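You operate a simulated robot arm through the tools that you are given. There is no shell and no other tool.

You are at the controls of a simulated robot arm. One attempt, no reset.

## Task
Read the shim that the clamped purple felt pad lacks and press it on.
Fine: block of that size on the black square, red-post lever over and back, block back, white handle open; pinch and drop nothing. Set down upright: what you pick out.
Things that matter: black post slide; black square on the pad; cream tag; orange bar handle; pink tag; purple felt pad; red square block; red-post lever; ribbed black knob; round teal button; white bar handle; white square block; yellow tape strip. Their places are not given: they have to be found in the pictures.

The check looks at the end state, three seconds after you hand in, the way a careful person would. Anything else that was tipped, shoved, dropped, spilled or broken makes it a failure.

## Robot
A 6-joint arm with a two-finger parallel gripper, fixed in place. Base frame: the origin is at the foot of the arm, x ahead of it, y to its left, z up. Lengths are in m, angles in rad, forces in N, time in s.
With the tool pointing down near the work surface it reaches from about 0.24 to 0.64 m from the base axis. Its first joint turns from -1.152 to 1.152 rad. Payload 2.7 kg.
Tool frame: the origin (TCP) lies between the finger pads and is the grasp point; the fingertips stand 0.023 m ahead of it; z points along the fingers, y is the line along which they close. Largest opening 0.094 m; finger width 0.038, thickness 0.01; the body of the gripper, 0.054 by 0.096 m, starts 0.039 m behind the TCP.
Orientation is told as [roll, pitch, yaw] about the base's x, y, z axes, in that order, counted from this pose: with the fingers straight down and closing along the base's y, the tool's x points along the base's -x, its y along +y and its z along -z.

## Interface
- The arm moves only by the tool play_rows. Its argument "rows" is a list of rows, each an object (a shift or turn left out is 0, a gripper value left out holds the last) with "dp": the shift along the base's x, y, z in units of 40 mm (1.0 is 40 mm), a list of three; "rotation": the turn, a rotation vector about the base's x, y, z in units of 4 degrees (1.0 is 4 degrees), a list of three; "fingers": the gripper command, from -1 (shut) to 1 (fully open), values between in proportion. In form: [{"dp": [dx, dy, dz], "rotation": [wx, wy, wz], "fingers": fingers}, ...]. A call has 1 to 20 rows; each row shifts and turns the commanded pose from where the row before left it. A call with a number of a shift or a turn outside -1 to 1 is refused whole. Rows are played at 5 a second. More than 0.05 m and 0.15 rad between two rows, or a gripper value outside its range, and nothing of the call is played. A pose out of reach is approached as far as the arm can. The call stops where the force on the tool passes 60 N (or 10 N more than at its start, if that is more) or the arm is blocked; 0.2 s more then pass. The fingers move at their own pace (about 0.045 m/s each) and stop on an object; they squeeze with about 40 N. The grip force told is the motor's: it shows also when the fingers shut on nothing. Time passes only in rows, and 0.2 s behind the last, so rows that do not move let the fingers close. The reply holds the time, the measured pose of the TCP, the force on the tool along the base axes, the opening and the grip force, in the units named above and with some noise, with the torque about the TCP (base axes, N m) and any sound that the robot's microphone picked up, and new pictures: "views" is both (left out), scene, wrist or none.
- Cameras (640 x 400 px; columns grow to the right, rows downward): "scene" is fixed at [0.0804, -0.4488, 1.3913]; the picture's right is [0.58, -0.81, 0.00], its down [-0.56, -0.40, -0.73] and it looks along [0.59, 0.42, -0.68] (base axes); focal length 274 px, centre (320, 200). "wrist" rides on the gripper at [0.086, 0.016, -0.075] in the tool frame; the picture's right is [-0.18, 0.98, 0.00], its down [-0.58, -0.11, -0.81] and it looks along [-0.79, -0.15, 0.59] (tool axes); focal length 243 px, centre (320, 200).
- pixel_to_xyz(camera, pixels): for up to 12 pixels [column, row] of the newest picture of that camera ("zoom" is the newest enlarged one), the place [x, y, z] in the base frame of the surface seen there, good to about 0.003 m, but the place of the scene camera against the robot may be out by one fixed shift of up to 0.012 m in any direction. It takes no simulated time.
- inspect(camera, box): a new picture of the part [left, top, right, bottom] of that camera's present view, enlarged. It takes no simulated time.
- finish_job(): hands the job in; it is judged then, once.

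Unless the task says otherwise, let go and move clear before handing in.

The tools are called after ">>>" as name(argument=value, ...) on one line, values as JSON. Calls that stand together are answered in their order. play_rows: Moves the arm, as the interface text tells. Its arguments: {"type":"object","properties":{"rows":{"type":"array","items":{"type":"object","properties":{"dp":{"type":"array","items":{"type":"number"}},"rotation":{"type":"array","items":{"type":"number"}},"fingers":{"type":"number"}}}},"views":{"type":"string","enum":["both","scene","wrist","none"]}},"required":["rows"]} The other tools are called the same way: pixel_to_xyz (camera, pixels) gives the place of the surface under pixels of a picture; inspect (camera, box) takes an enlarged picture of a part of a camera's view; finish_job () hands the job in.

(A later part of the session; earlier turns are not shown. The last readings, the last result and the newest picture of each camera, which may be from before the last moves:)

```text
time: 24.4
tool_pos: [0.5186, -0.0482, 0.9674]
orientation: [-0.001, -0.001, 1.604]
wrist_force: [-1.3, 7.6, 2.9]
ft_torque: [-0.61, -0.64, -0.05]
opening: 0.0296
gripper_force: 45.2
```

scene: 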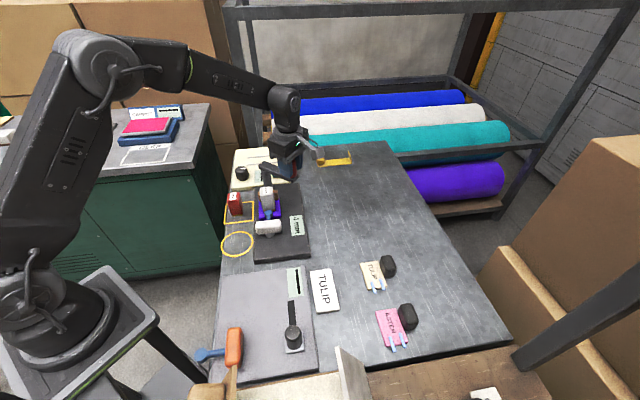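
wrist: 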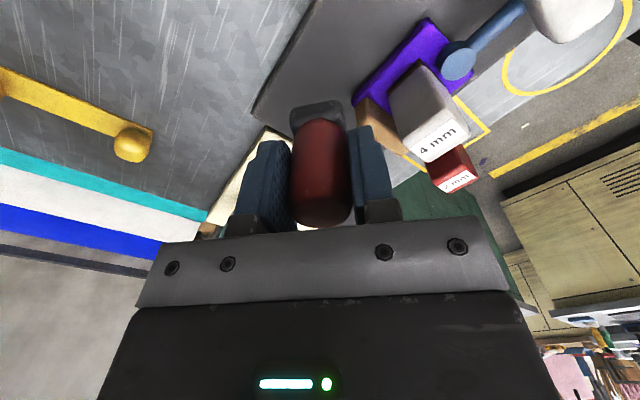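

The arc is smooth with only a slight inward pull (~7.6 N). I'll trim the radius a little and continue toward the block, watching the arm and block.

>>> play_rows(rows=[{"dp": [-0.1642, 0.0139, 0], "rotation": [0, 0, -1]}, {"dp": [-0.164, 0.0054, 0], "rotation": [0, 0, -1]}, {"dp": [-0.1633, 0.0169, 0], "rotation": [0, 0, -1]}, {"dp": [-0.1619, 0.0282, 0], "rotation": [0, 0, -1]}, {"dp": [-0.1595, 0.0395, 0], "rotation": [0, 0, -1]}, {}])

>>> inspect(camera="scene", box=[235, 130, 325, 230])

```text
time: 25.8
tool_pos: [0.487, -0.0454, 0.9664]
orientation: [0.001, -0.002, 1.255]
wrist_force: [1.3, -8.0, 4.5]
ft_torque: [0.01, -0.45, -0.35]
opening: 0.0297
gripper_force: 45.0
```

scene: 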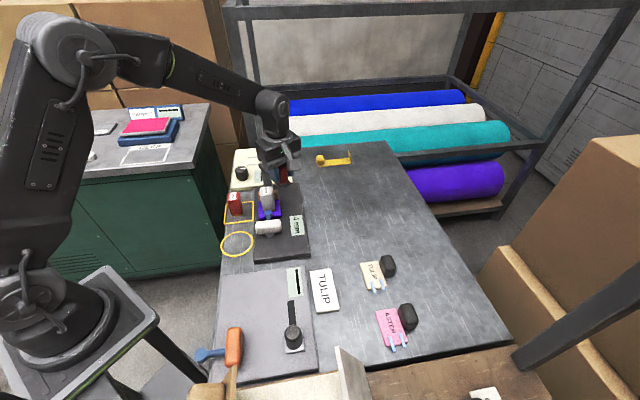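
wrist: 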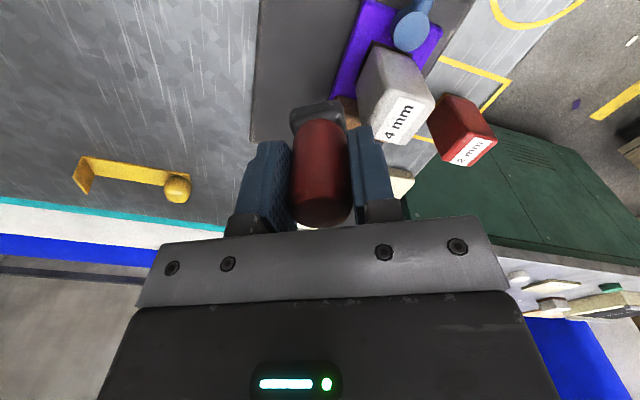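

```text
4.00 times, centred on (280, 180) of scene
```

zoom: 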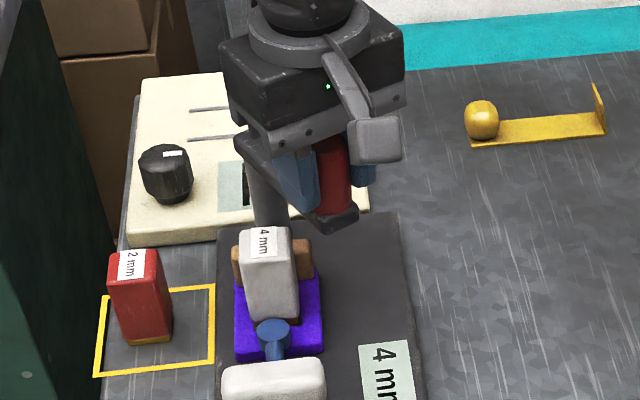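

The pull is now slightly outward, so the radius is within half a millimetre. I'll continue in small steps as the arm nears the block edge.

>>> play_rows(rows=[{"dp": [-0.158, 0.041, 0], "rotation": [0, 0, -1]}, {"dp": [-0.155, 0.053, 0], "rotation": [0, 0, -1]}, {}], views="wrist")

>>> play_rows(rows=[{"dp": [-0.1477, 0.0718, 0], "rotation": [0, 0, -1]}, {}], views="wrist")

>>> play_rows(rows=[{"dp": [-0.1423, 0.0819, 0], "rotation": [0, 0, -1]}, {}], views="both")

>>> inspect(camera="scene", box=[235, 130, 325, 230])

```text
time: 26.6
tool_pos: [0.4744, -0.0402, 0.9682]
orientation: [0.002, -0.002, 1.116]
wrist_force: [2.4, -2.0, 5.3]
ft_torque: [-1.59, -0.06, -0.25]
opening: 0.0296
gripper_force: 45.1
```

wrist: 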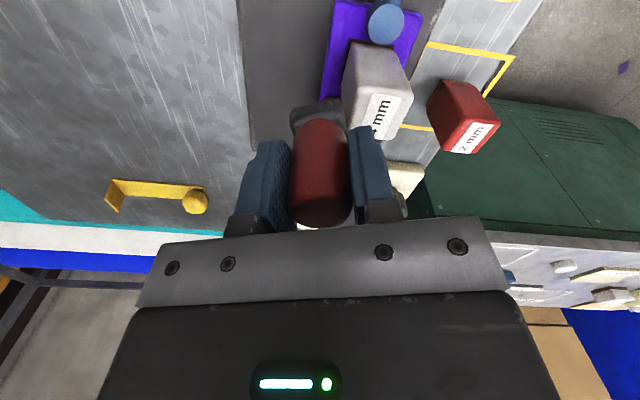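

```text
time: 27.2
tool_pos: [0.4666, -0.0381, 0.9676]
orientation: [-0.001, -0.002, 1.045]
wrist_force: [1.8, -0.3, 6.5]
ft_torque: [-1.22, -0.04, -0.12]
opening: 0.0293
gripper_force: 45.1
```

wrist: 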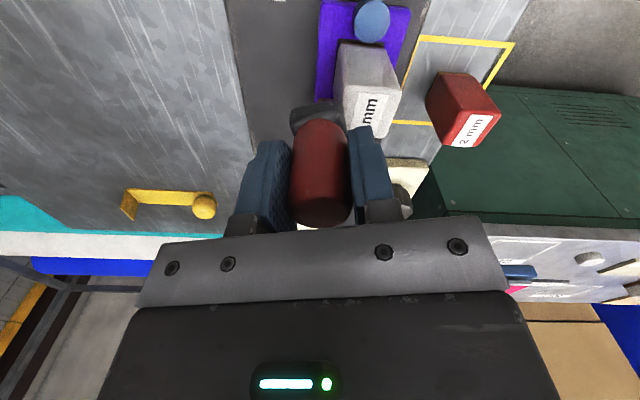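

```text
time: 27.8
tool_pos: [0.4618, -0.0349, 0.9663]
orientation: [0.001, -0.001, 0.977]
wrist_force: [1.7, -1.0, 6.0]
ft_torque: [-0.36, -0.52, -0.07]
opening: 0.0297
gripper_force: 44.7
```

scene: 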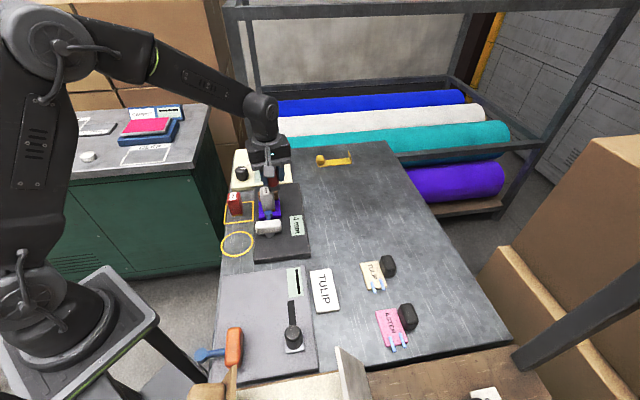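
wrist: 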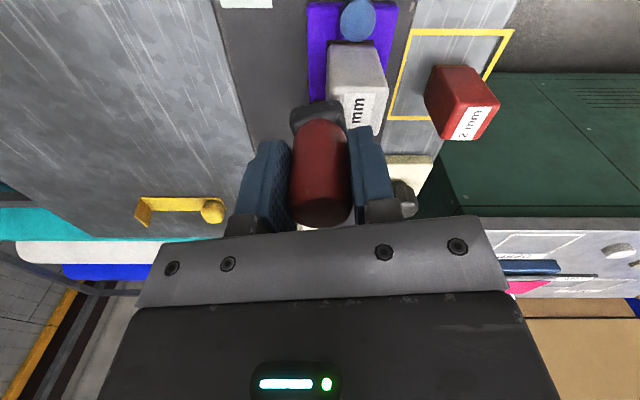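

```text
4.00 times, centred on (280, 180) of scene
```

zoom: 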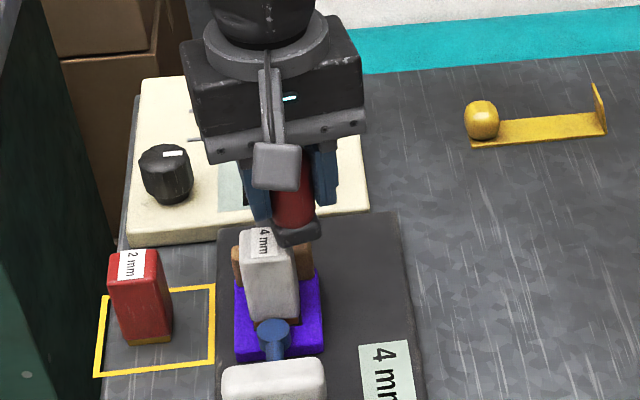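

The arm end is sliding over the block's edge at zoom (295,235) with no extra force, and the block hasn't moved. I'll continue to the aligned angle.

>>> play_rows(rows=[{"dp": [-0.1364, 0.0917, 0], "rotation": [0, 0, -1]}, {}], views="none")

>>> play_rows(rows=[{"dp": [-0.1294, 0.1007, 0], "rotation": [0, 0, -1]}, {}], views="none")

>>> play_rows(rows=[{"dp": [-0.1223, 0.1096, 0], "rotation": [0, 0, -1]}, {}], views="both")

>>> inspect(camera="scene", box=[235, 130, 325, 230])

```text
time: 28.4
tool_pos: [0.4561, -0.0314, 0.9664]
orientation: [-0.001, -0.002, 0.906]
wrist_force: [1.8, 0.8, 4.4]
ft_torque: [-0.34, -0.58, -0.01]
opening: 0.0294
gripper_force: 45.0
```

```text
time: 29.0
tool_pos: [0.4509, -0.0264, 0.9654]
orientation: [0.0, -0.002, 0.837]
wrist_force: [-0.5, 4.7, 2.1]
ft_torque: [-0.12, -0.94, 0.27]
opening: 0.0297
gripper_force: 44.8
```

```text
time: 29.6
tool_pos: [0.4469, -0.0228, 0.9661]
orientation: [0.0, -0.001, 0.766]
wrist_force: [5.5, 5.0, -0.5]
ft_torque: [-0.24, -0.71, -0.01]
opening: 0.0298
gripper_force: 44.7
```

scene: 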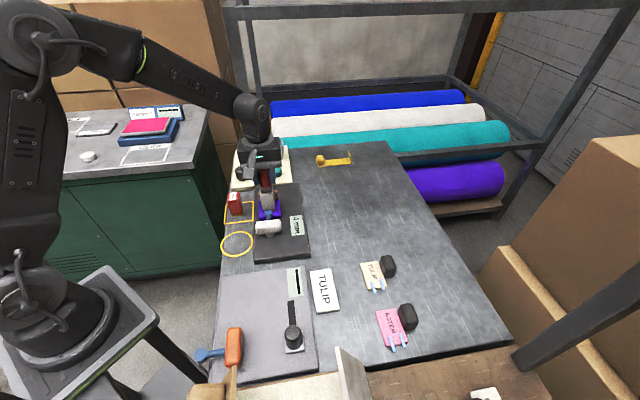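
wrist: 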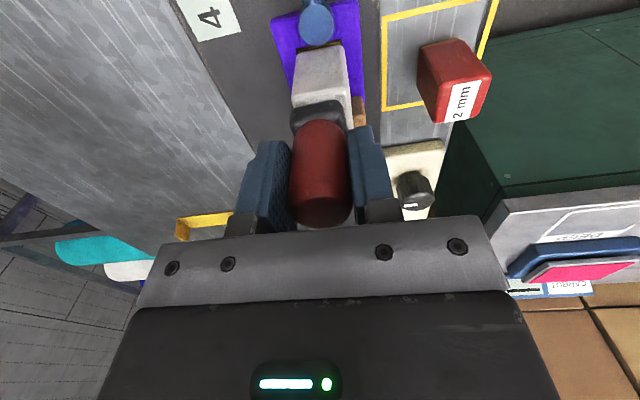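

```text
4.00 times, centred on (280, 180) of scene
```

zoom: 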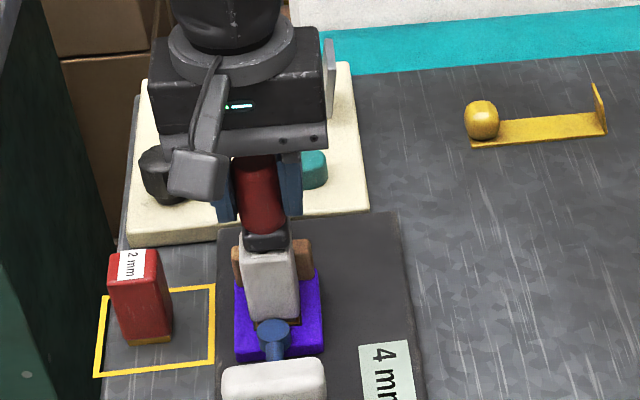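

The arm now lies over the block at zoom (268,235), with no stop felt yet. I'll go a little further to feel for the end stop or a sound.

>>> play_rows(rows=[{"dp": [-0.057, 0.06, 0], "rotation": [0, 0, -0.5]}, {}], views="none")

>>> play_rows(rows=[{"dp": [-0.055, 0.062, 0], "rotation": [0, 0, -0.5]}, {}, {}], views="wrist")

```text
time: 30.2
tool_pos: [0.4445, -0.0212, 0.9663]
orientation: [0.0, -0.003, 0.733]
wrist_force: [15.4, -2.9, -3.4]
ft_torque: [0.25, 0.79, 0.24]
opening: 0.0296
gripper_force: 44.9
```

```text
time: 31.0
tool_pos: [0.4453, -0.0205, 0.9663]
orientation: [-0.005, -0.004, 0.696]
wrist_force: [35.1, -31.5, -12.9]
ft_torque: [0.55, 1.24, -0.27]
opening: 0.0296
gripper_force: 45.0
```

wrist: 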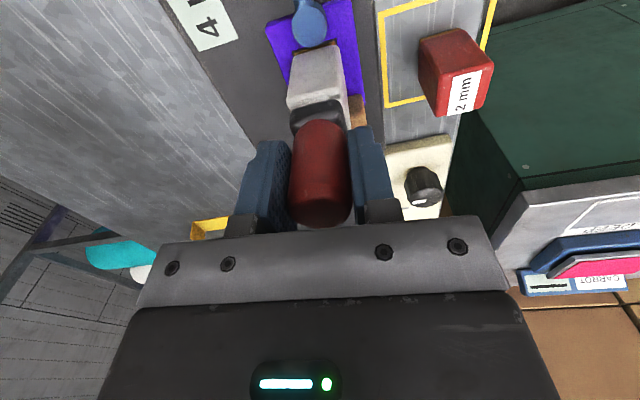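

The lever hit its end stop (force ~35/-31 N, against the swing). I'll ease off the over-push and check the readout and the block.

>>> play_rows(rows=[{"dp": [0.056, -0.062, 0], "rotation": [0, 0, 0.5]}, {}, {}], views="both")

>>> inspect(camera="scene", box=[245, 160, 315, 245])

>>> inspect(camera="wrist", box=[250, 0, 380, 135])

```text
time: 31.8
tool_pos: [0.4448, -0.0217, 0.9666]
orientation: [0.0, -0.001, 0.734]
wrist_force: [6.1, -20.7, -1.9]
ft_torque: [0.14, -1.23, -0.15]
opening: 0.0296
gripper_force: 45.4
```

scene: 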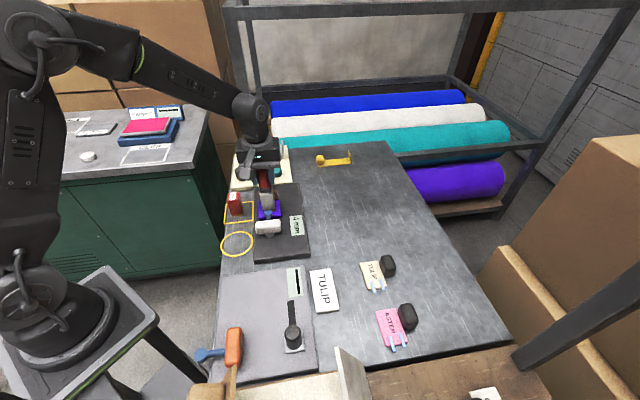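
wrist: 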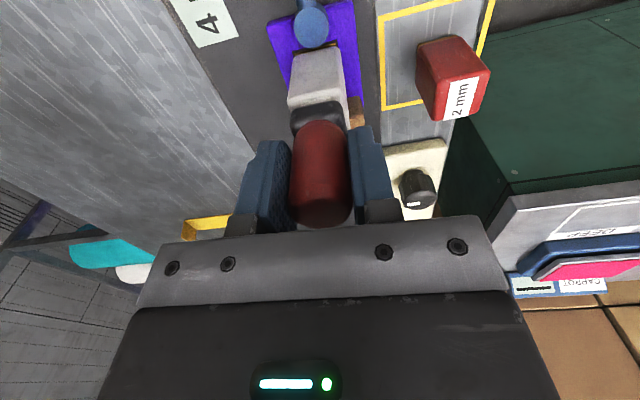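

```text
4.71 times, centred on (280, 202) of scene
```

zoom: 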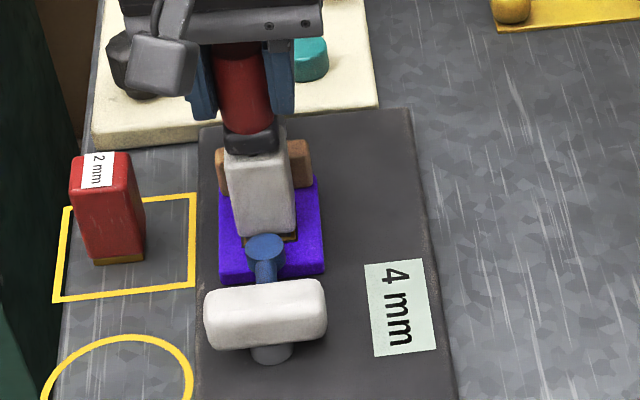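

```text
2.96 times, centred on (315, 68) of wrist
```

zoom: 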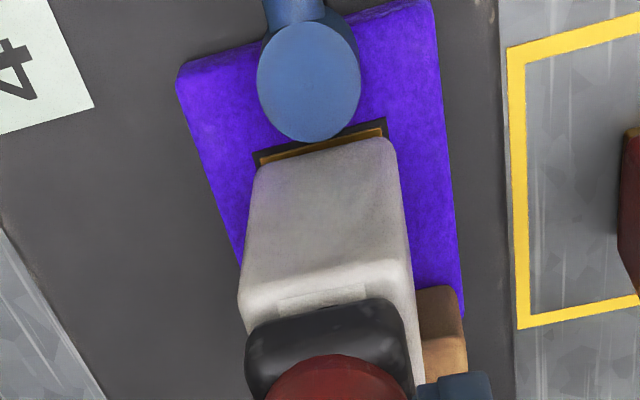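

The block still stands square under the arm. I'll press down very gently at the end stop to see whether the arm also moves downward.

>>> play_rows(rows=[{"dp": [0, 0, -0.03]}, {}, {}], views="none")

```text
time: 32.6
tool_pos: [0.444, -0.0223, 0.9663]
orientation: [-0.001, -0.001, 0.735]
wrist_force: [0.4, -19.5, 24.8]
ft_torque: [0.1, 1.11, -0.11]
opening: 0.0297
gripper_force: 45.3
```

The arm is rigid vertically (25 N for about 1 mm), so the press comes from the swing itself. I'll relieve that and swing the lever back along the same arc.

>>> play_rows(rows=[{"dp": [0, 0, 0.03]}, {"dp": [0.057, -0.06, 0], "rotation": [0, 0, 0.5]}, {"dp": [0.1223, -0.1096, 0], "rotation": [0, 0, 1]}, {"dp": [0.1294, -0.1007, 0], "rotation": [0, 0, 1]}, {"dp": [0.1364, -0.0917, 0], "rotation": [0, 0, 1]}, {"dp": [0.1423, -0.0819, 0], "rotation": [0, 0, 1]}, {"dp": [0.1477, -0.0718, 0], "rotation": [0, 0, 1]}, {"dp": [0.155, -0.053, 0], "rotation": [0, 0, 1]}, {"dp": [0.158, -0.041, 0], "rotation": [0, 0, 1]}, {}], views="both")

>>> inspect(camera="scene", box=[245, 160, 315, 245])

```text
time: 34.8
tool_pos: [0.4871, -0.046, 0.9668]
orientation: [0.0, -0.002, 1.257]
wrist_force: [-4.8, -10.2, 8.3]
ft_torque: [0.52, -0.98, 0.09]
opening: 0.0297
gripper_force: 44.9
```

scene: 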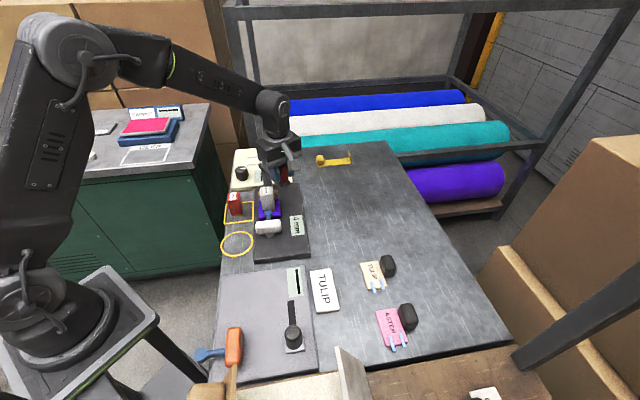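
wrist: 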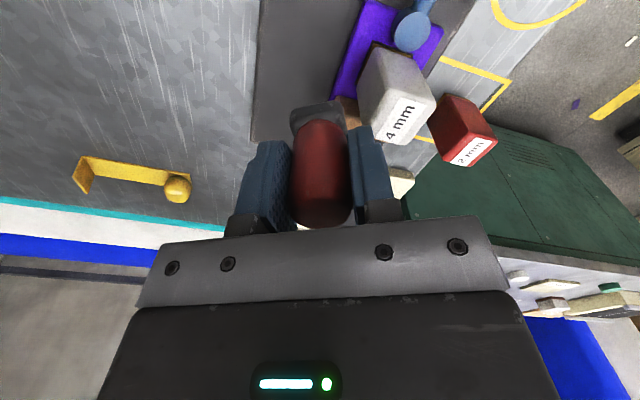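

```text
4.71 times, centred on (280, 202) of scene
```

zoom: 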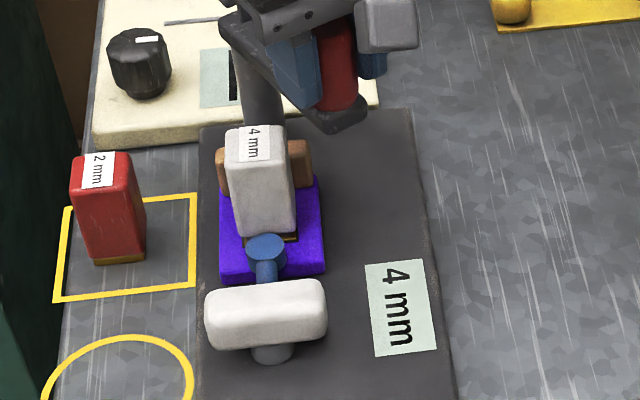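

The block stayed upright and in place as the arm left it. I'll swing the rest of the way back to the lever's starting angle.

>>> play_rows(rows=[{"dp": [0.1595, -0.0395, 0], "rotation": [0, 0, 1]}, {"dp": [0.1619, -0.0282, 0], "rotation": [0, 0, 1]}, {"dp": [0.1633, -0.0169, 0], "rotation": [0, 0, 1]}, {"dp": [0.164, -0.0054, 0], "rotation": [0, 0, 1]}, {"dp": [0.1642, -0.0139, 0], "rotation": [0, 0, 1]}, {"dp": [0.1633, 0.0174, 0], "rotation": [0, 0, 1]}, {"dp": [0.1616, 0.0287, 0], "rotation": [0, 0, 1]}, {"dp": [0.1593, 0.04, 0], "rotation": [0, 0, 1]}, {"dp": [0.1562, 0.051, 0], "rotation": [0, 0, 1]}, {"dp": [0.152, 0.0619, 0], "rotation": [0, 0, 1]}, {"dp": [0.1475, 0.0722, 0], "rotation": [0, 0, 1]}, {"dp": [0.1421, 0.0823, 0], "rotation": [0, 0, 1]}, {"dp": [0.136, 0.092, 0], "rotation": [0, 0, 1]}, {"dp": [0.1292, 0.1014, 0], "rotation": [0, 0, 1]}, {"dp": [0.1219, 0.1101, 0], "rotation": [0, 0, 1]}, {}])

```text
time: 38.2
tool_pos: [0.5785, -0.0215, 0.9658]
orientation: [0.0, -0.001, 2.306]
wrist_force: [11.3, -7.3, -3.2]
ft_torque: [0.93, -0.3, -0.2]
opening: 0.0295
gripper_force: 45.0
```

scene: 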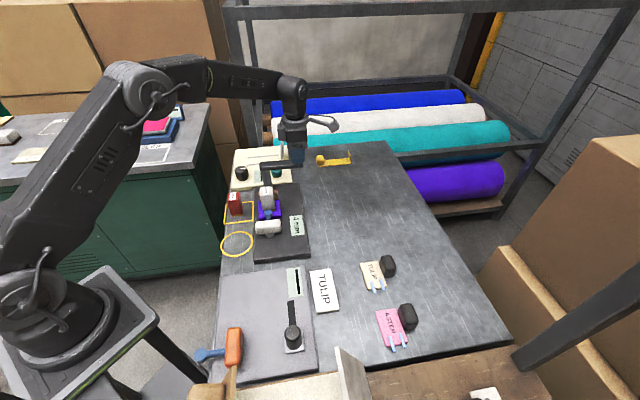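
wrist: 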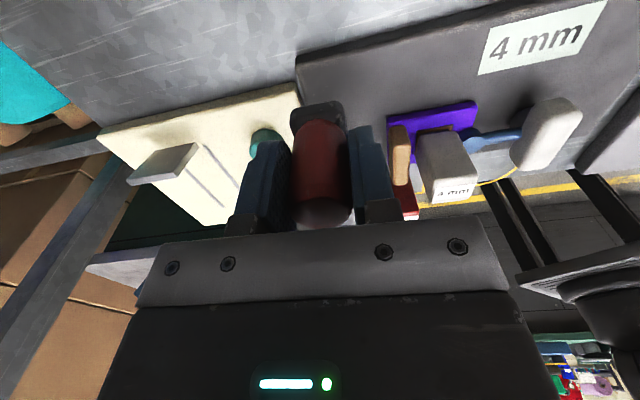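

The lever is back at its starting place. I'll give it a tiny extra nudge to confirm it rests at its home stop.

>>> play_rows(rows=[{"dp": [0.03, 0.03, 0], "rotation": [0, 0, 0.25]}, {}, {}], views="none")

```text
time: 39.0
tool_pos: [0.5792, -0.0228, 0.9658]
orientation: [0.001, -0.002, 2.322]
wrist_force: [7.7, -6.3, -3.4]
ft_torque: [0.37, -0.69, 0.04]
opening: 0.0296
gripper_force: 45.2
```

>>> play_rows(rows=[{"dp": [0.03, 0.035, 0], "rotation": [0, 0, 0.25]}, {}, {}], views="none")

```text
time: 39.8
tool_pos: [0.5791, -0.0223, 0.9667]
orientation: [0.003, 0.001, 2.34]
wrist_force: [-4.4, -11.4, 0.0]
ft_torque: [0.36, -0.59, -0.25]
opening: 0.0297
gripper_force: 44.8
```

The force now opposes the nudge (~11 N), so the lever is home. I'll relax, open and rise clear.

>>> play_rows(rows=[{"dp": [-0.015, -0.018, 0]}, {}, {"fingers": 0.2}, {}, {}, {}, {"dp": [0, 0, 0.4]}, {"dp": [0, 0, 0.6]}, {"dp": [0, 0, 0.8]}, {"dp": [0, 0, 0.4]}, {}])

```text
time: 42.2
tool_pos: [0.5802, -0.022, 1.054]
orientation: [0.001, -0.002, 2.338]
wrist_force: [0.2, -0.3, 0.3]
ft_torque: [-0.01, 0.03, -0.03]
opening: 0.0563
gripper_force: 0.1
```

scene: 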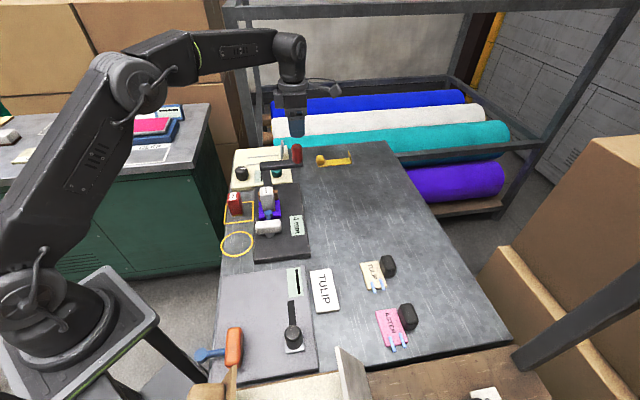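
wrist: 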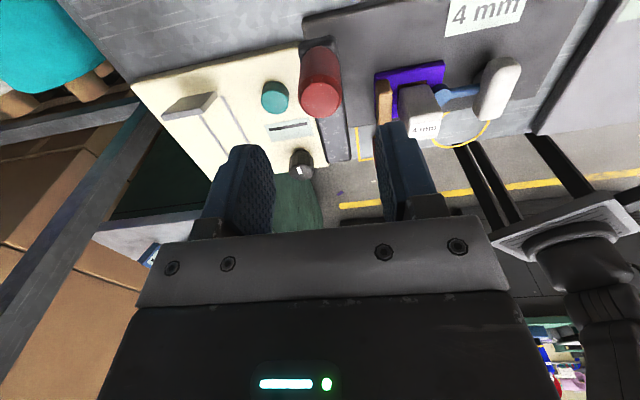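

The lever is home and free. I'll turn back to 44° yaw and hover above the block.

>>> play_rows(rows=[{"dp": [-0.169, 0, 0], "rotation": [0, 0, -1]}, {"dp": [-0.169, 0, 0], "rotation": [0, 0, -1]}, {"dp": [-0.169, 0, 0], "rotation": [0, 0, -1]}, {"dp": [-0.169, 0, 0], "rotation": [0, 0, -1]}, {"dp": [-0.169, 0, 0], "rotation": [0, 0, -1]}, {"dp": [-0.169, 0, 0], "rotation": [0, 0, -1]}, {"dp": [-0.169, 0, 0], "rotation": [0, 0, -1]}, {"dp": [-0.169, 0, 0], "rotation": [0, 0, -1]}, {"dp": [-0.169, 0, 0], "rotation": [0, 0, -1]}, {"dp": [-0.169, 0, 0], "rotation": [0, 0, -1]}, {"dp": [-0.169, 0, 0], "rotation": [0, 0, -1]}, {"dp": [-0.169, 0, 0], "rotation": [0, 0, -1]}, {"dp": [-0.169, 0, 0], "rotation": [0, 0, -1]}, {"dp": [-0.169, 0, 0], "rotation": [0, 0, -1]}, {"dp": [-0.169, 0, 0], "rotation": [0, 0, -1]}, {"dp": [-0.169, 0, 0], "rotation": [0, 0, -1]}, {"dp": [-0.169, 0, 0], "rotation": [0, 0, -1]}, {"dp": [-0.169, 0, 0], "rotation": [0, 0, -1]}, {"dp": [-0.169, 0, 0], "rotation": [0, 0, -1]}, {"dp": [-0.169, 0, 0], "rotation": [0, 0, -1]}], views="none")

>>> play_rows(rows=[{"rotation": [0, 0, -1]}, {"rotation": [0, 0, -1]}, {"rotation": [0, 0, -0.5]}, {}, {}])

>>> inspect(camera="wrist", box=[250, 0, 390, 140])

```text
time: 46.4
tool_pos: [0.4444, -0.0212, 1.0544]
orientation: [0.0, -0.002, 0.94]
wrist_force: [0.3, -1.0, 0.1]
ft_torque: [-0.01, -0.03, 0.0]
opening: 0.0561
gripper_force: 0.1
```

```text
time: 47.6
tool_pos: [0.4426, -0.0205, 1.0545]
orientation: [0.0, -0.001, 0.77]
wrist_force: [0.3, 1.0, 0.0]
ft_torque: [0.01, 0.02, 0.01]
opening: 0.0561
gripper_force: 0.1
```

scene: 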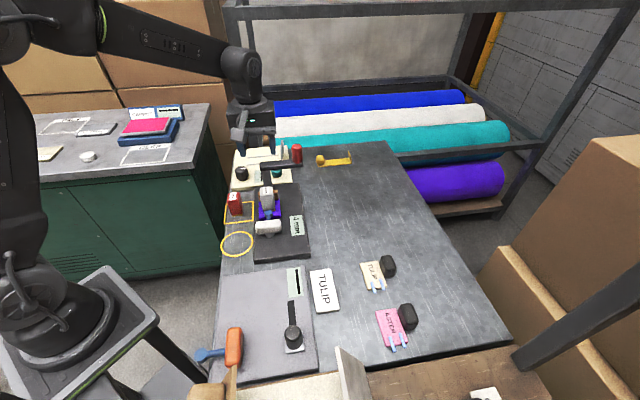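
wrist: 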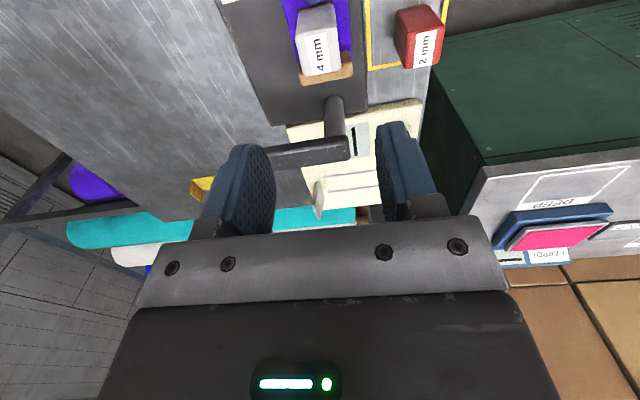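

```text
2.86 times, centred on (320, 70) of wrist
```

zoom: 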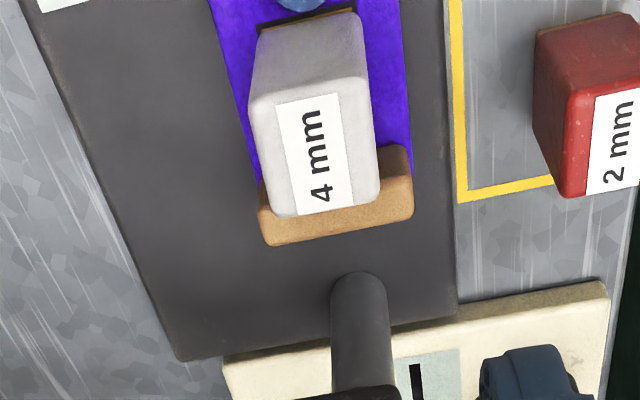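

>>> pixel_to_xyz(camera="zoom", pixels=[[256, 105], [358, 83], [372, 192], [280, 208], [315, 150]])

```text
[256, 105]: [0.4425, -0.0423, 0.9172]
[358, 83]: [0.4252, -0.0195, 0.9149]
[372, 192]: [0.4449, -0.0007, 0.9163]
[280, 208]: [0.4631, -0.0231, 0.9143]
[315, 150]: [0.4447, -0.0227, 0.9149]
```

The block's centre measures (0.444,-0.0214), directly below the tool. I'll descend around it and grip at the same height as before.

>>> play_rows(rows=[{"dp": [0.012, -0.01, -0.8]}, {"dp": [0, 0, -0.8]}, {"dp": [0, 0, -0.7]}, {"dp": [0, 0, -0.4]}, {"dp": [0, 0, -0.4]}, {"dp": [0, 0, -0.4]}, {"dp": [0, 0, -0.17]}, {}, {"fingers": -1}, {}, {}, {}, {}])

```text
time: 50.4
tool_pos: [0.444, -0.0206, 0.9067]
orientation: [0.002, -0.002, 0.768]
wrist_force: [0.1, 0.3, 0.8]
ft_torque: [0.01, -0.02, -0.01]
opening: 0.0335
gripper_force: 40.0
```

scene: 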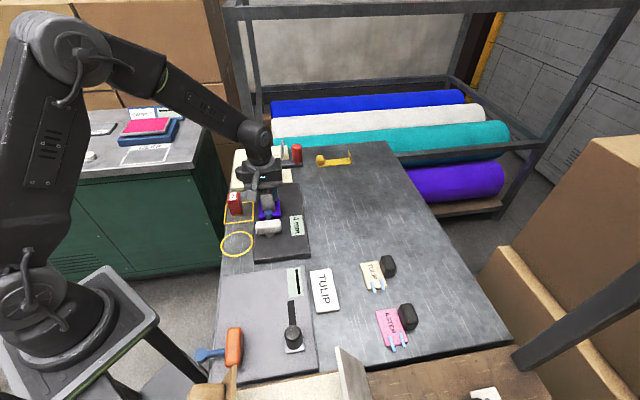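
wrist: 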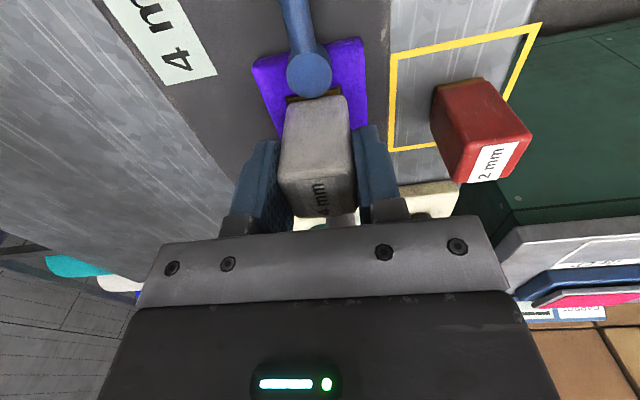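

The block is gripped again (0.0335 opening). I'll lift straight up slowly and look at what stays on the pad.

>>> play_rows(rows=[{"dp": [0, 0, 0.15]}, {"dp": [0, 0, 0.3]}, {"dp": [0, 0, 0.6]}, {"dp": [0, 0, 0.8]}, {}])

>>> inspect(camera="wrist", box=[255, 0, 385, 130])

>>> inspect(camera="scene", box=[245, 160, 315, 245])

```text
time: 51.6
tool_pos: [0.4438, -0.0229, 0.9831]
orientation: [0.003, -0.003, 0.767]
wrist_force: [0.7, 0.3, -1.6]
ft_torque: [-0.01, 0.0, 0.02]
opening: 0.0335
gripper_force: 39.9
```

scene: 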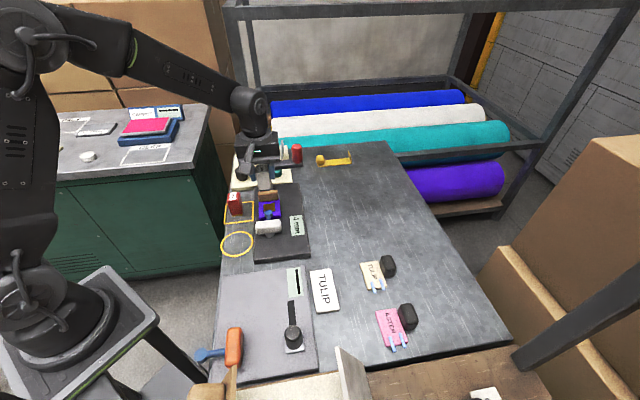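
wrist: 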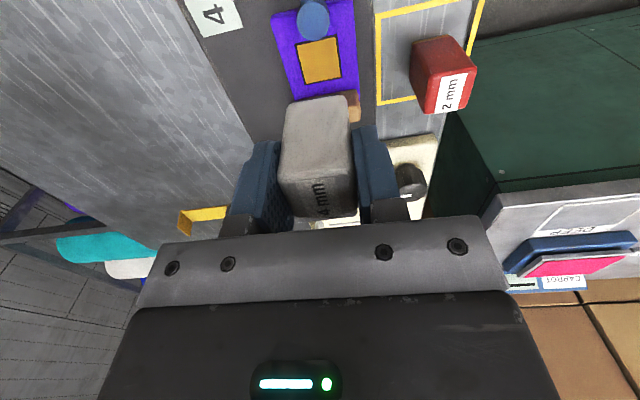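

```text
3.08 times, centred on (320, 65) of wrist
```

zoom: 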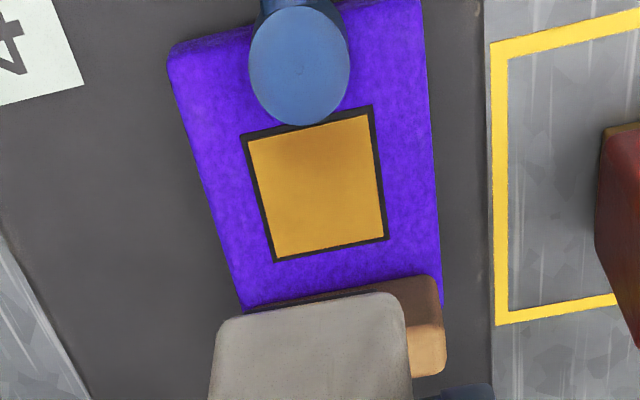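

```text
4.71 times, centred on (280, 202) of scene
```

zoom: 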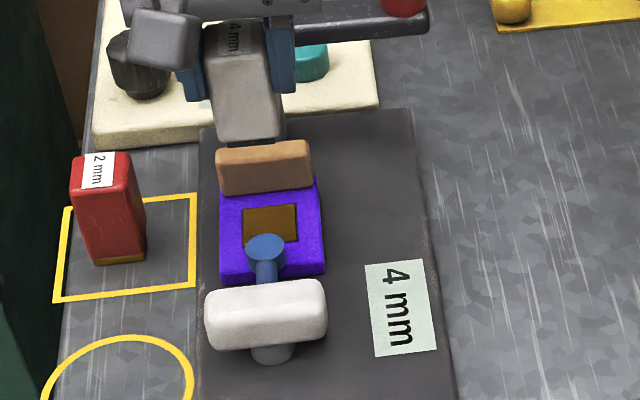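

The shim is stuck squarely on the black square at wrist (320,60), and the block came away. I'll carry the block back over the round outline.

>>> play_rows(rows=[{"dp": [-0.63, 0.025, 0]}, {"dp": [-0.63, 0.025, 0]}, {"dp": [-0.63, 0.025, 0]}, {"dp": [-0.63, 0.025, 0]}, {"dp": [-0.64, 0.025, 0]}, {}, {"dp": [0, 0, -0.6]}, {"dp": [0, 0, -0.6]}, {"dp": [0, 0, -0.6]}, {"dp": [0, 0, -0.5]}, {}])

>>> inspect(camera="wrist", box=[240, 20, 400, 140])

```text
time: 54.0
tool_pos: [0.318, -0.0172, 0.8896]
orientation: [0.0, 0.0, 0.768]
wrist_force: [0.5, -0.5, -1.4]
ft_torque: [0.0, -0.01, -0.03]
opening: 0.0332
gripper_force: 39.6
```

scene: 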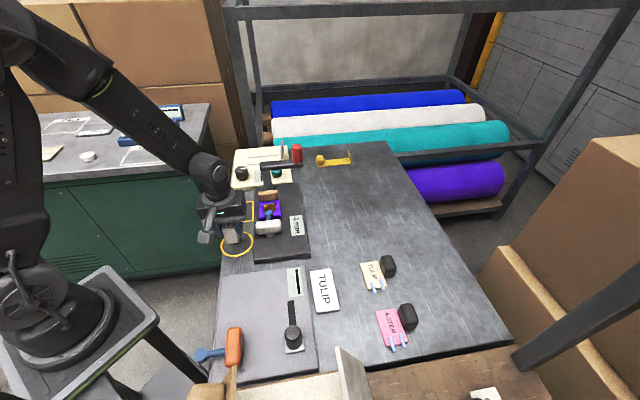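
wrist: 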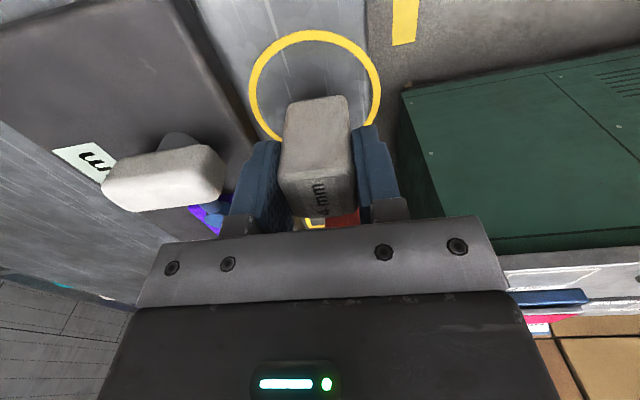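

```text
3.33 times, centred on (320, 80) of wrist
```

zoom: 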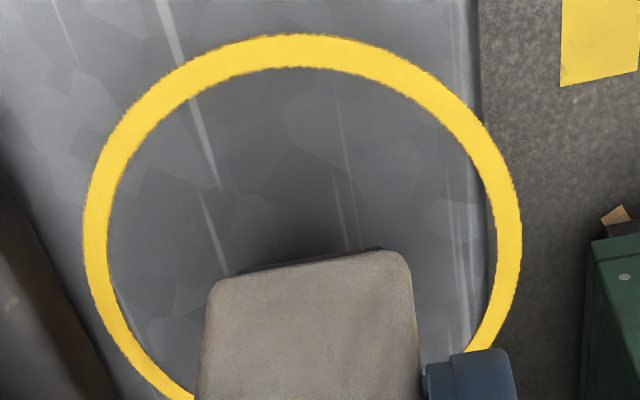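

The block hovers inside the ring. I'll lower it in small steps until contact.

>>> play_rows(rows=[{"dp": [0, 0, -0.2]}, {"dp": [0, 0, -0.15]}, {}], views="none")

>>> play_rows(rows=[{"dp": [0, 0, -0.04]}, {}], views="none")

>>> play_rows(rows=[{"dp": [0, 0, -0.025]}, {}], views="none")

>>> play_rows(rows=[{"dp": [0, 0, -0.02]}, {}], views="wrist")

```text
time: 54.8
tool_pos: [0.3181, -0.0155, 0.8746]
orientation: [-0.001, -0.002, 0.767]
wrist_force: [-4.5, -0.9, 11.9]
ft_torque: [-0.09, 0.12, 0.03]
opening: 0.0331
gripper_force: 40.3
```

```text
time: 55.4
tool_pos: [0.3188, -0.016, 0.8747]
orientation: [-0.003, -0.004, 0.767]
wrist_force: [-9.7, 0.7, 40.2]
ft_torque: [0.15, 0.15, 0.0]
opening: 0.0337
gripper_force: 40.0
```

```text
time: 56.0
tool_pos: [0.3188, -0.0156, 0.874]
orientation: [-0.003, -0.004, 0.77]
wrist_force: [-7.2, 0.6, 38.5]
ft_torque: [0.19, 0.05, 0.02]
opening: 0.0336
gripper_force: 39.5
```

```text
time: 56.6
tool_pos: [0.3175, -0.0154, 0.8722]
orientation: [-0.001, -0.004, 0.769]
wrist_force: [-3.9, 2.3, 39.9]
ft_torque: [0.23, 0.02, 0.03]
opening: 0.0335
gripper_force: 40.1
```

wrist: 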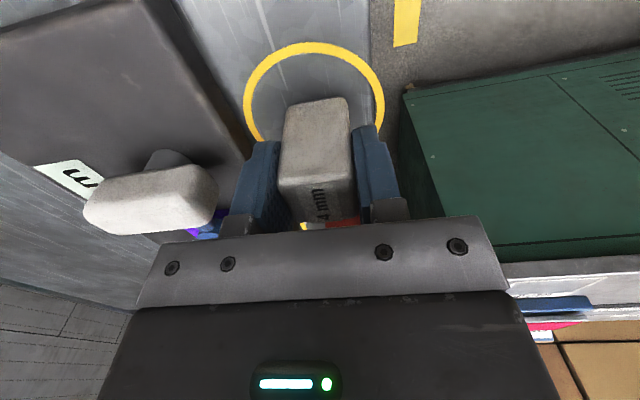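

Contact occurred at z≈0.875; the extra steps pressed to 40 N without tilting the block. I'll relieve the press, then check.

>>> play_rows(rows=[{"dp": [0, 0, 0.03]}, {}, {}], views="none")

```text
time: 57.4
tool_pos: [0.3184, -0.0171, 0.8722]
orientation: [0.002, 0.0, 0.77]
wrist_force: [2.7, 1.4, 6.1]
ft_torque: [0.03, -0.29, 0.01]
opening: 0.0334
gripper_force: 40.0
```

The press is down to 6 N with the block on the bench. I'll open and rise straight up.

>>> play_rows(rows=[{"fingers": 0.2}, {}, {}, {}, {"dp": [0, 0, 0.2]}, {"dp": [0, 0, 0.4]}, {"dp": [0, 0, 0.8]}, {"dp": [0, 0, 0.8]}, {"dp": [0, 0, 0.8]}, {}])

>>> inspect(camera="wrist", box=[200, 0, 400, 160])

>>> inspect(camera="scene", box=[215, 170, 315, 270])

```text
time: 59.6
tool_pos: [0.3176, -0.0183, 0.9937]
orientation: [0.0, -0.002, 0.767]
wrist_force: [0.6, -0.8, 0.0]
ft_torque: [0.01, -0.01, 0.01]
opening: 0.0563
gripper_force: 0.0
```

scene: 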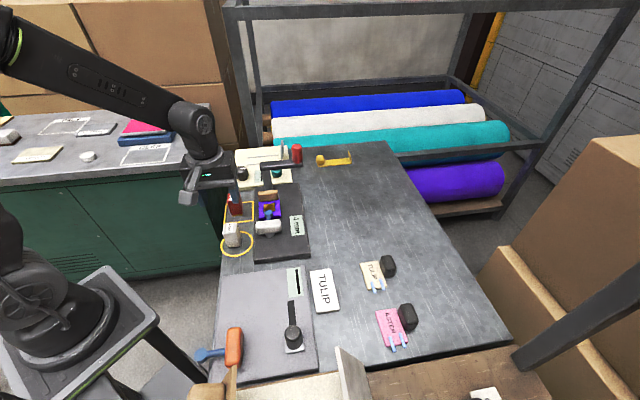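
wrist: 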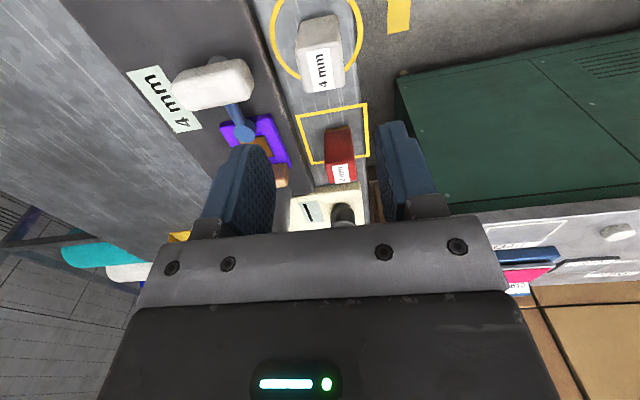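

```text
2.50 times, centred on (300, 80) of wrist
```

zoom: 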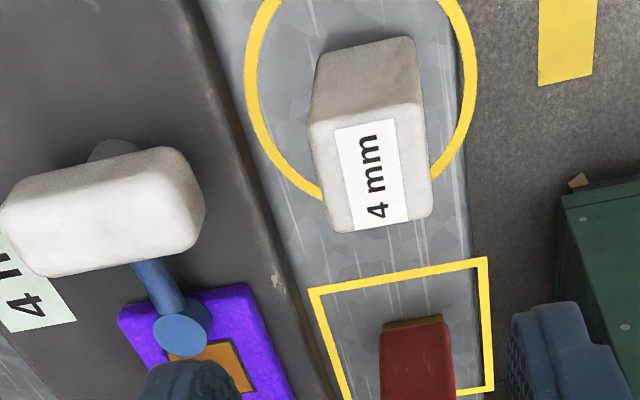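

```text
4.00 times, centred on (265, 220) of scene
```

zoom: 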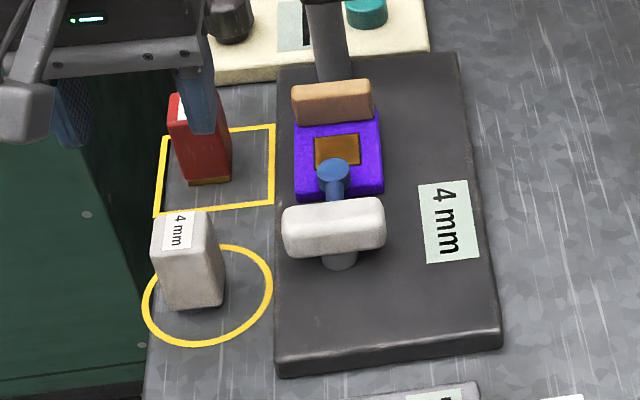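

The block is back upright in the ring, and the readings look right. Now the clamp: I'll measure the handle, its pivot and the gap to the block from this view.

>>> inspect(camera="wrist", box=[160, 0, 380, 138])

```text
2.90 times, centred on (270, 69) of wrist
```

zoom: 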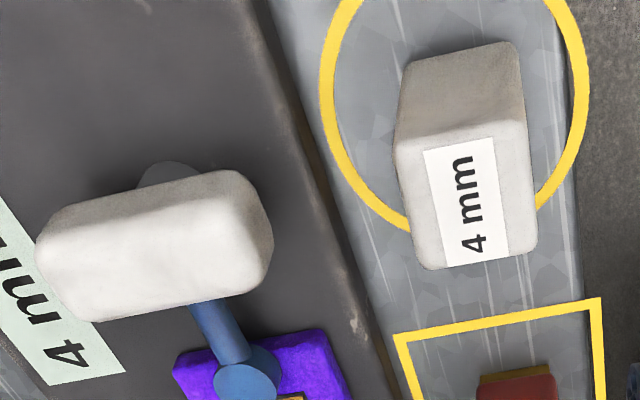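

>>> pixel_to_xyz(camera="zoom", pixels=[[402, 148], [518, 122], [530, 245], [428, 262], [328, 105], [583, 90], [400, 95], [245, 375], [50, 235], [250, 205], [255, 280], [75, 305]])

>>> pixel_to_xyz(camera="zoom", pixels=[[170, 170], [155, 245], [268, 240], [265, 225], [240, 180], [218, 325], [230, 350], [60, 220], [275, 380], [216, 380], [395, 120], [150, 175]])

```text
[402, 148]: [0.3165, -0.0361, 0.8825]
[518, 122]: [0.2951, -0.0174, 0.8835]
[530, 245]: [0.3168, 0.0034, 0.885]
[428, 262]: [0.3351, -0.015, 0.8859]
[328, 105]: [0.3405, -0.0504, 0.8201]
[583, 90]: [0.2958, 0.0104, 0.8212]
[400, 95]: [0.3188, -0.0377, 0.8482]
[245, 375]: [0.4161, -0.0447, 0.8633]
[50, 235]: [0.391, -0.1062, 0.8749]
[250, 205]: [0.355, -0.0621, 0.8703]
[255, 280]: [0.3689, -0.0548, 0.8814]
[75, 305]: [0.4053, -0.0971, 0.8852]
```

```text
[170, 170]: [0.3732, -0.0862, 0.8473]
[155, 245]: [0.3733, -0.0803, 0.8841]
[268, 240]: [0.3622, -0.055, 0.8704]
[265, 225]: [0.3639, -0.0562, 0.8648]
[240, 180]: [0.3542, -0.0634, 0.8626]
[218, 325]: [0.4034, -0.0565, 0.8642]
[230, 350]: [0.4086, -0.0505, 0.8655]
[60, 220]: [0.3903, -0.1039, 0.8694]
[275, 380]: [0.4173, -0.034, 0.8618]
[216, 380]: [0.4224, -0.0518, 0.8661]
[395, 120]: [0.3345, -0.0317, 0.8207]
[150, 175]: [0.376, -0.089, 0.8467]
```

The handle's centre is ≈(0.380,-0.079) with its bar at about -49°, the block edge sits about 5 mm beyond the foot's reach, and the rod top is at 0.866. I'll move above the handle and turn to yaw ≈-48° so the fingers close across the bar.

>>> play_rows(rows=[{"dp": [0.0775, -0.077, 0], "rotation": [0, 0, -1]}, {"dp": [0.0775, -0.077, 0], "rotation": [0, 0, -1]}, {"dp": [0.0775, -0.077, 0], "rotation": [0, 0, -1]}, {"dp": [0.0775, -0.077, 0], "rotation": [0, 0, -1]}, {"dp": [0.0775, -0.077, 0], "rotation": [0, 0, -1]}, {"dp": [0.0775, -0.077, 0], "rotation": [0, 0, -1]}, {"dp": [0.0775, -0.077, 0], "rotation": [0, 0, -1]}, {"dp": [0.0775, -0.077, 0], "rotation": [0, 0, -1]}, {"dp": [0.0775, -0.077, 0], "rotation": [0, 0, -1]}, {"dp": [0.0775, -0.077, 0], "rotation": [0, 0, -1]}, {"dp": [0.0775, -0.077, 0], "rotation": [0, 0, -1]}, {"dp": [0.0775, -0.077, 0], "rotation": [0, 0, -1]}, {"dp": [0.0775, -0.077, 0], "rotation": [0, 0, -1]}, {"dp": [0.0775, -0.077, 0], "rotation": [0, 0, -1]}, {"dp": [0.0775, -0.077, 0], "rotation": [0, 0, -1]}, {"dp": [0.0775, -0.077, 0], "rotation": [0, 0, -1]}, {"dp": [0.0775, -0.077, 0], "rotation": [0, 0, -1]}, {"dp": [0.0775, -0.077, 0], "rotation": [0, 0, -1]}, {"dp": [0.0775, -0.077, 0], "rotation": [0, 0, -1]}, {"dp": [0.0775, -0.077, 0], "rotation": [0, 0, -1]}], views="none")

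>>> play_rows(rows=[{"rotation": [0, 0, -1]}, {"rotation": [0, 0, -1]}, {"rotation": [0, 0, -1]}, {}, {}])

>>> inspect(camera="wrist", box=[230, 0, 410, 150])

```text
time: 63.8
tool_pos: [0.3797, -0.0791, 0.9922]
orientation: [0.001, -0.002, -0.629]
wrist_force: [0.1, 0.8, 0.2]
ft_torque: [-0.02, 0.02, -0.02]
opening: 0.0562
gripper_force: 0.2
```

```text
time: 65.0
tool_pos: [0.3798, -0.0791, 0.9927]
orientation: [0.0, -0.003, -0.837]
wrist_force: [0.6, 0.0, 0.7]
ft_torque: [0.02, 0.02, 0.01]
opening: 0.0562
gripper_force: 0.1
```

scene: 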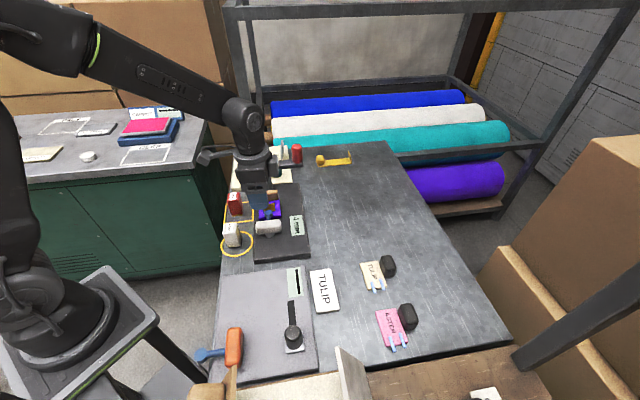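
wrist: 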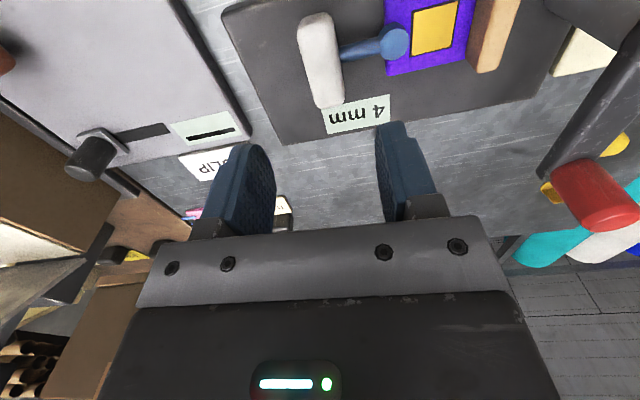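

```text
2.67 times, centred on (320, 75) of wrist
```

zoom: 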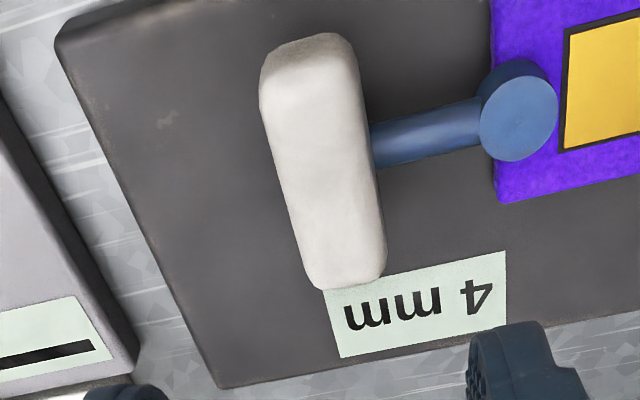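

The handle lies in line at zoom (323,165) with the rod going to the right. I'll measure it from here.

>>> pixel_to_xyz(camera="zoom", pixels=[[272, 75], [348, 60], [378, 265], [312, 275], [325, 165], [292, 165], [358, 165], [300, 45], [345, 285], [420, 135], [518, 105], [480, 118]])

```text
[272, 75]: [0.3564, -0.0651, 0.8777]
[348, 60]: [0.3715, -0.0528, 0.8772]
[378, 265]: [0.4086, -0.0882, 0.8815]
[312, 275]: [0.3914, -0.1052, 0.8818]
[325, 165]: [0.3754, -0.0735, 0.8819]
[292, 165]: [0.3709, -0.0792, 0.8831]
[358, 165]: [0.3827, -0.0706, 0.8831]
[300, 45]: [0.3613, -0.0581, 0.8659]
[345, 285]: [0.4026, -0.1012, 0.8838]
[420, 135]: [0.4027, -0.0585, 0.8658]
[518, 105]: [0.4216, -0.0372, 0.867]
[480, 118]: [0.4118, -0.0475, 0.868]
```

Refined handle centre is (0.381,-0.078), bar at about -46°. I'll align and lower so the fingertips (z≈0.871) straddle the bar just above the rod.

>>> play_rows(rows=[{"dp": [0.03, 0.025, -0.4], "rotation": [0, 0, 0.5]}, {"dp": [0, 0, -0.6]}, {"dp": [0, 0, -0.5]}, {"dp": [0, 0, -0.5]}, {"dp": [0, 0, -0.35]}, {"dp": [0, 0, -0.12]}, {}])

>>> inspect(camera="wrist", box=[200, 60, 440, 240])

```text
time: 66.6
tool_pos: [0.3803, -0.077, 0.894]
orientation: [0.001, -0.003, -0.804]
wrist_force: [0.2, -0.7, 0.1]
ft_torque: [-0.06, 0.01, 0.02]
opening: 0.0563
gripper_force: 0.1
```

scene: 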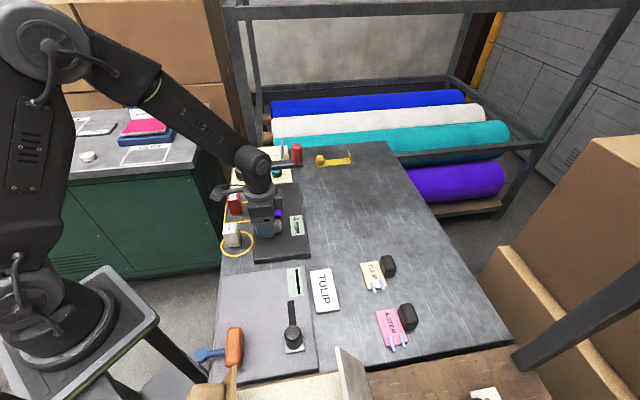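
wrist: 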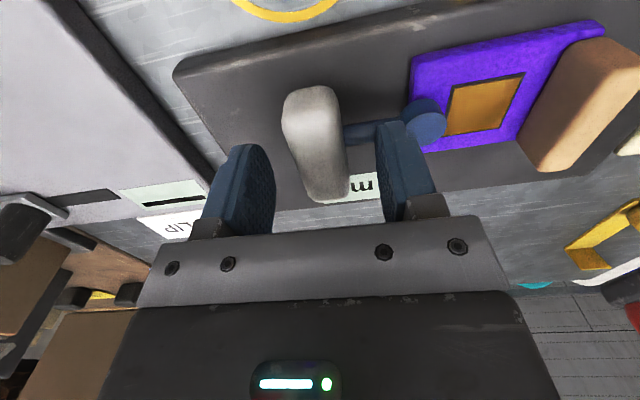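

```text
2.22 times, centred on (320, 150) of wrist
```

zoom: 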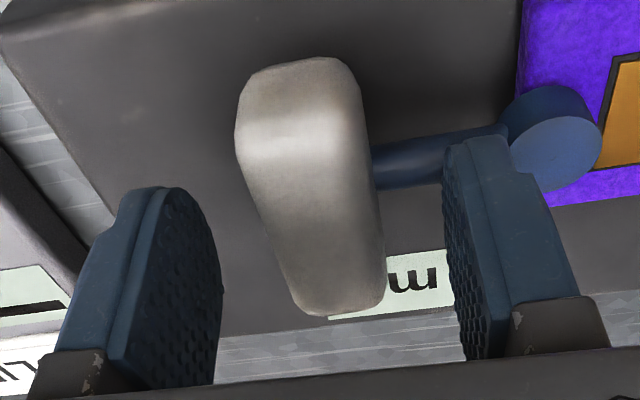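

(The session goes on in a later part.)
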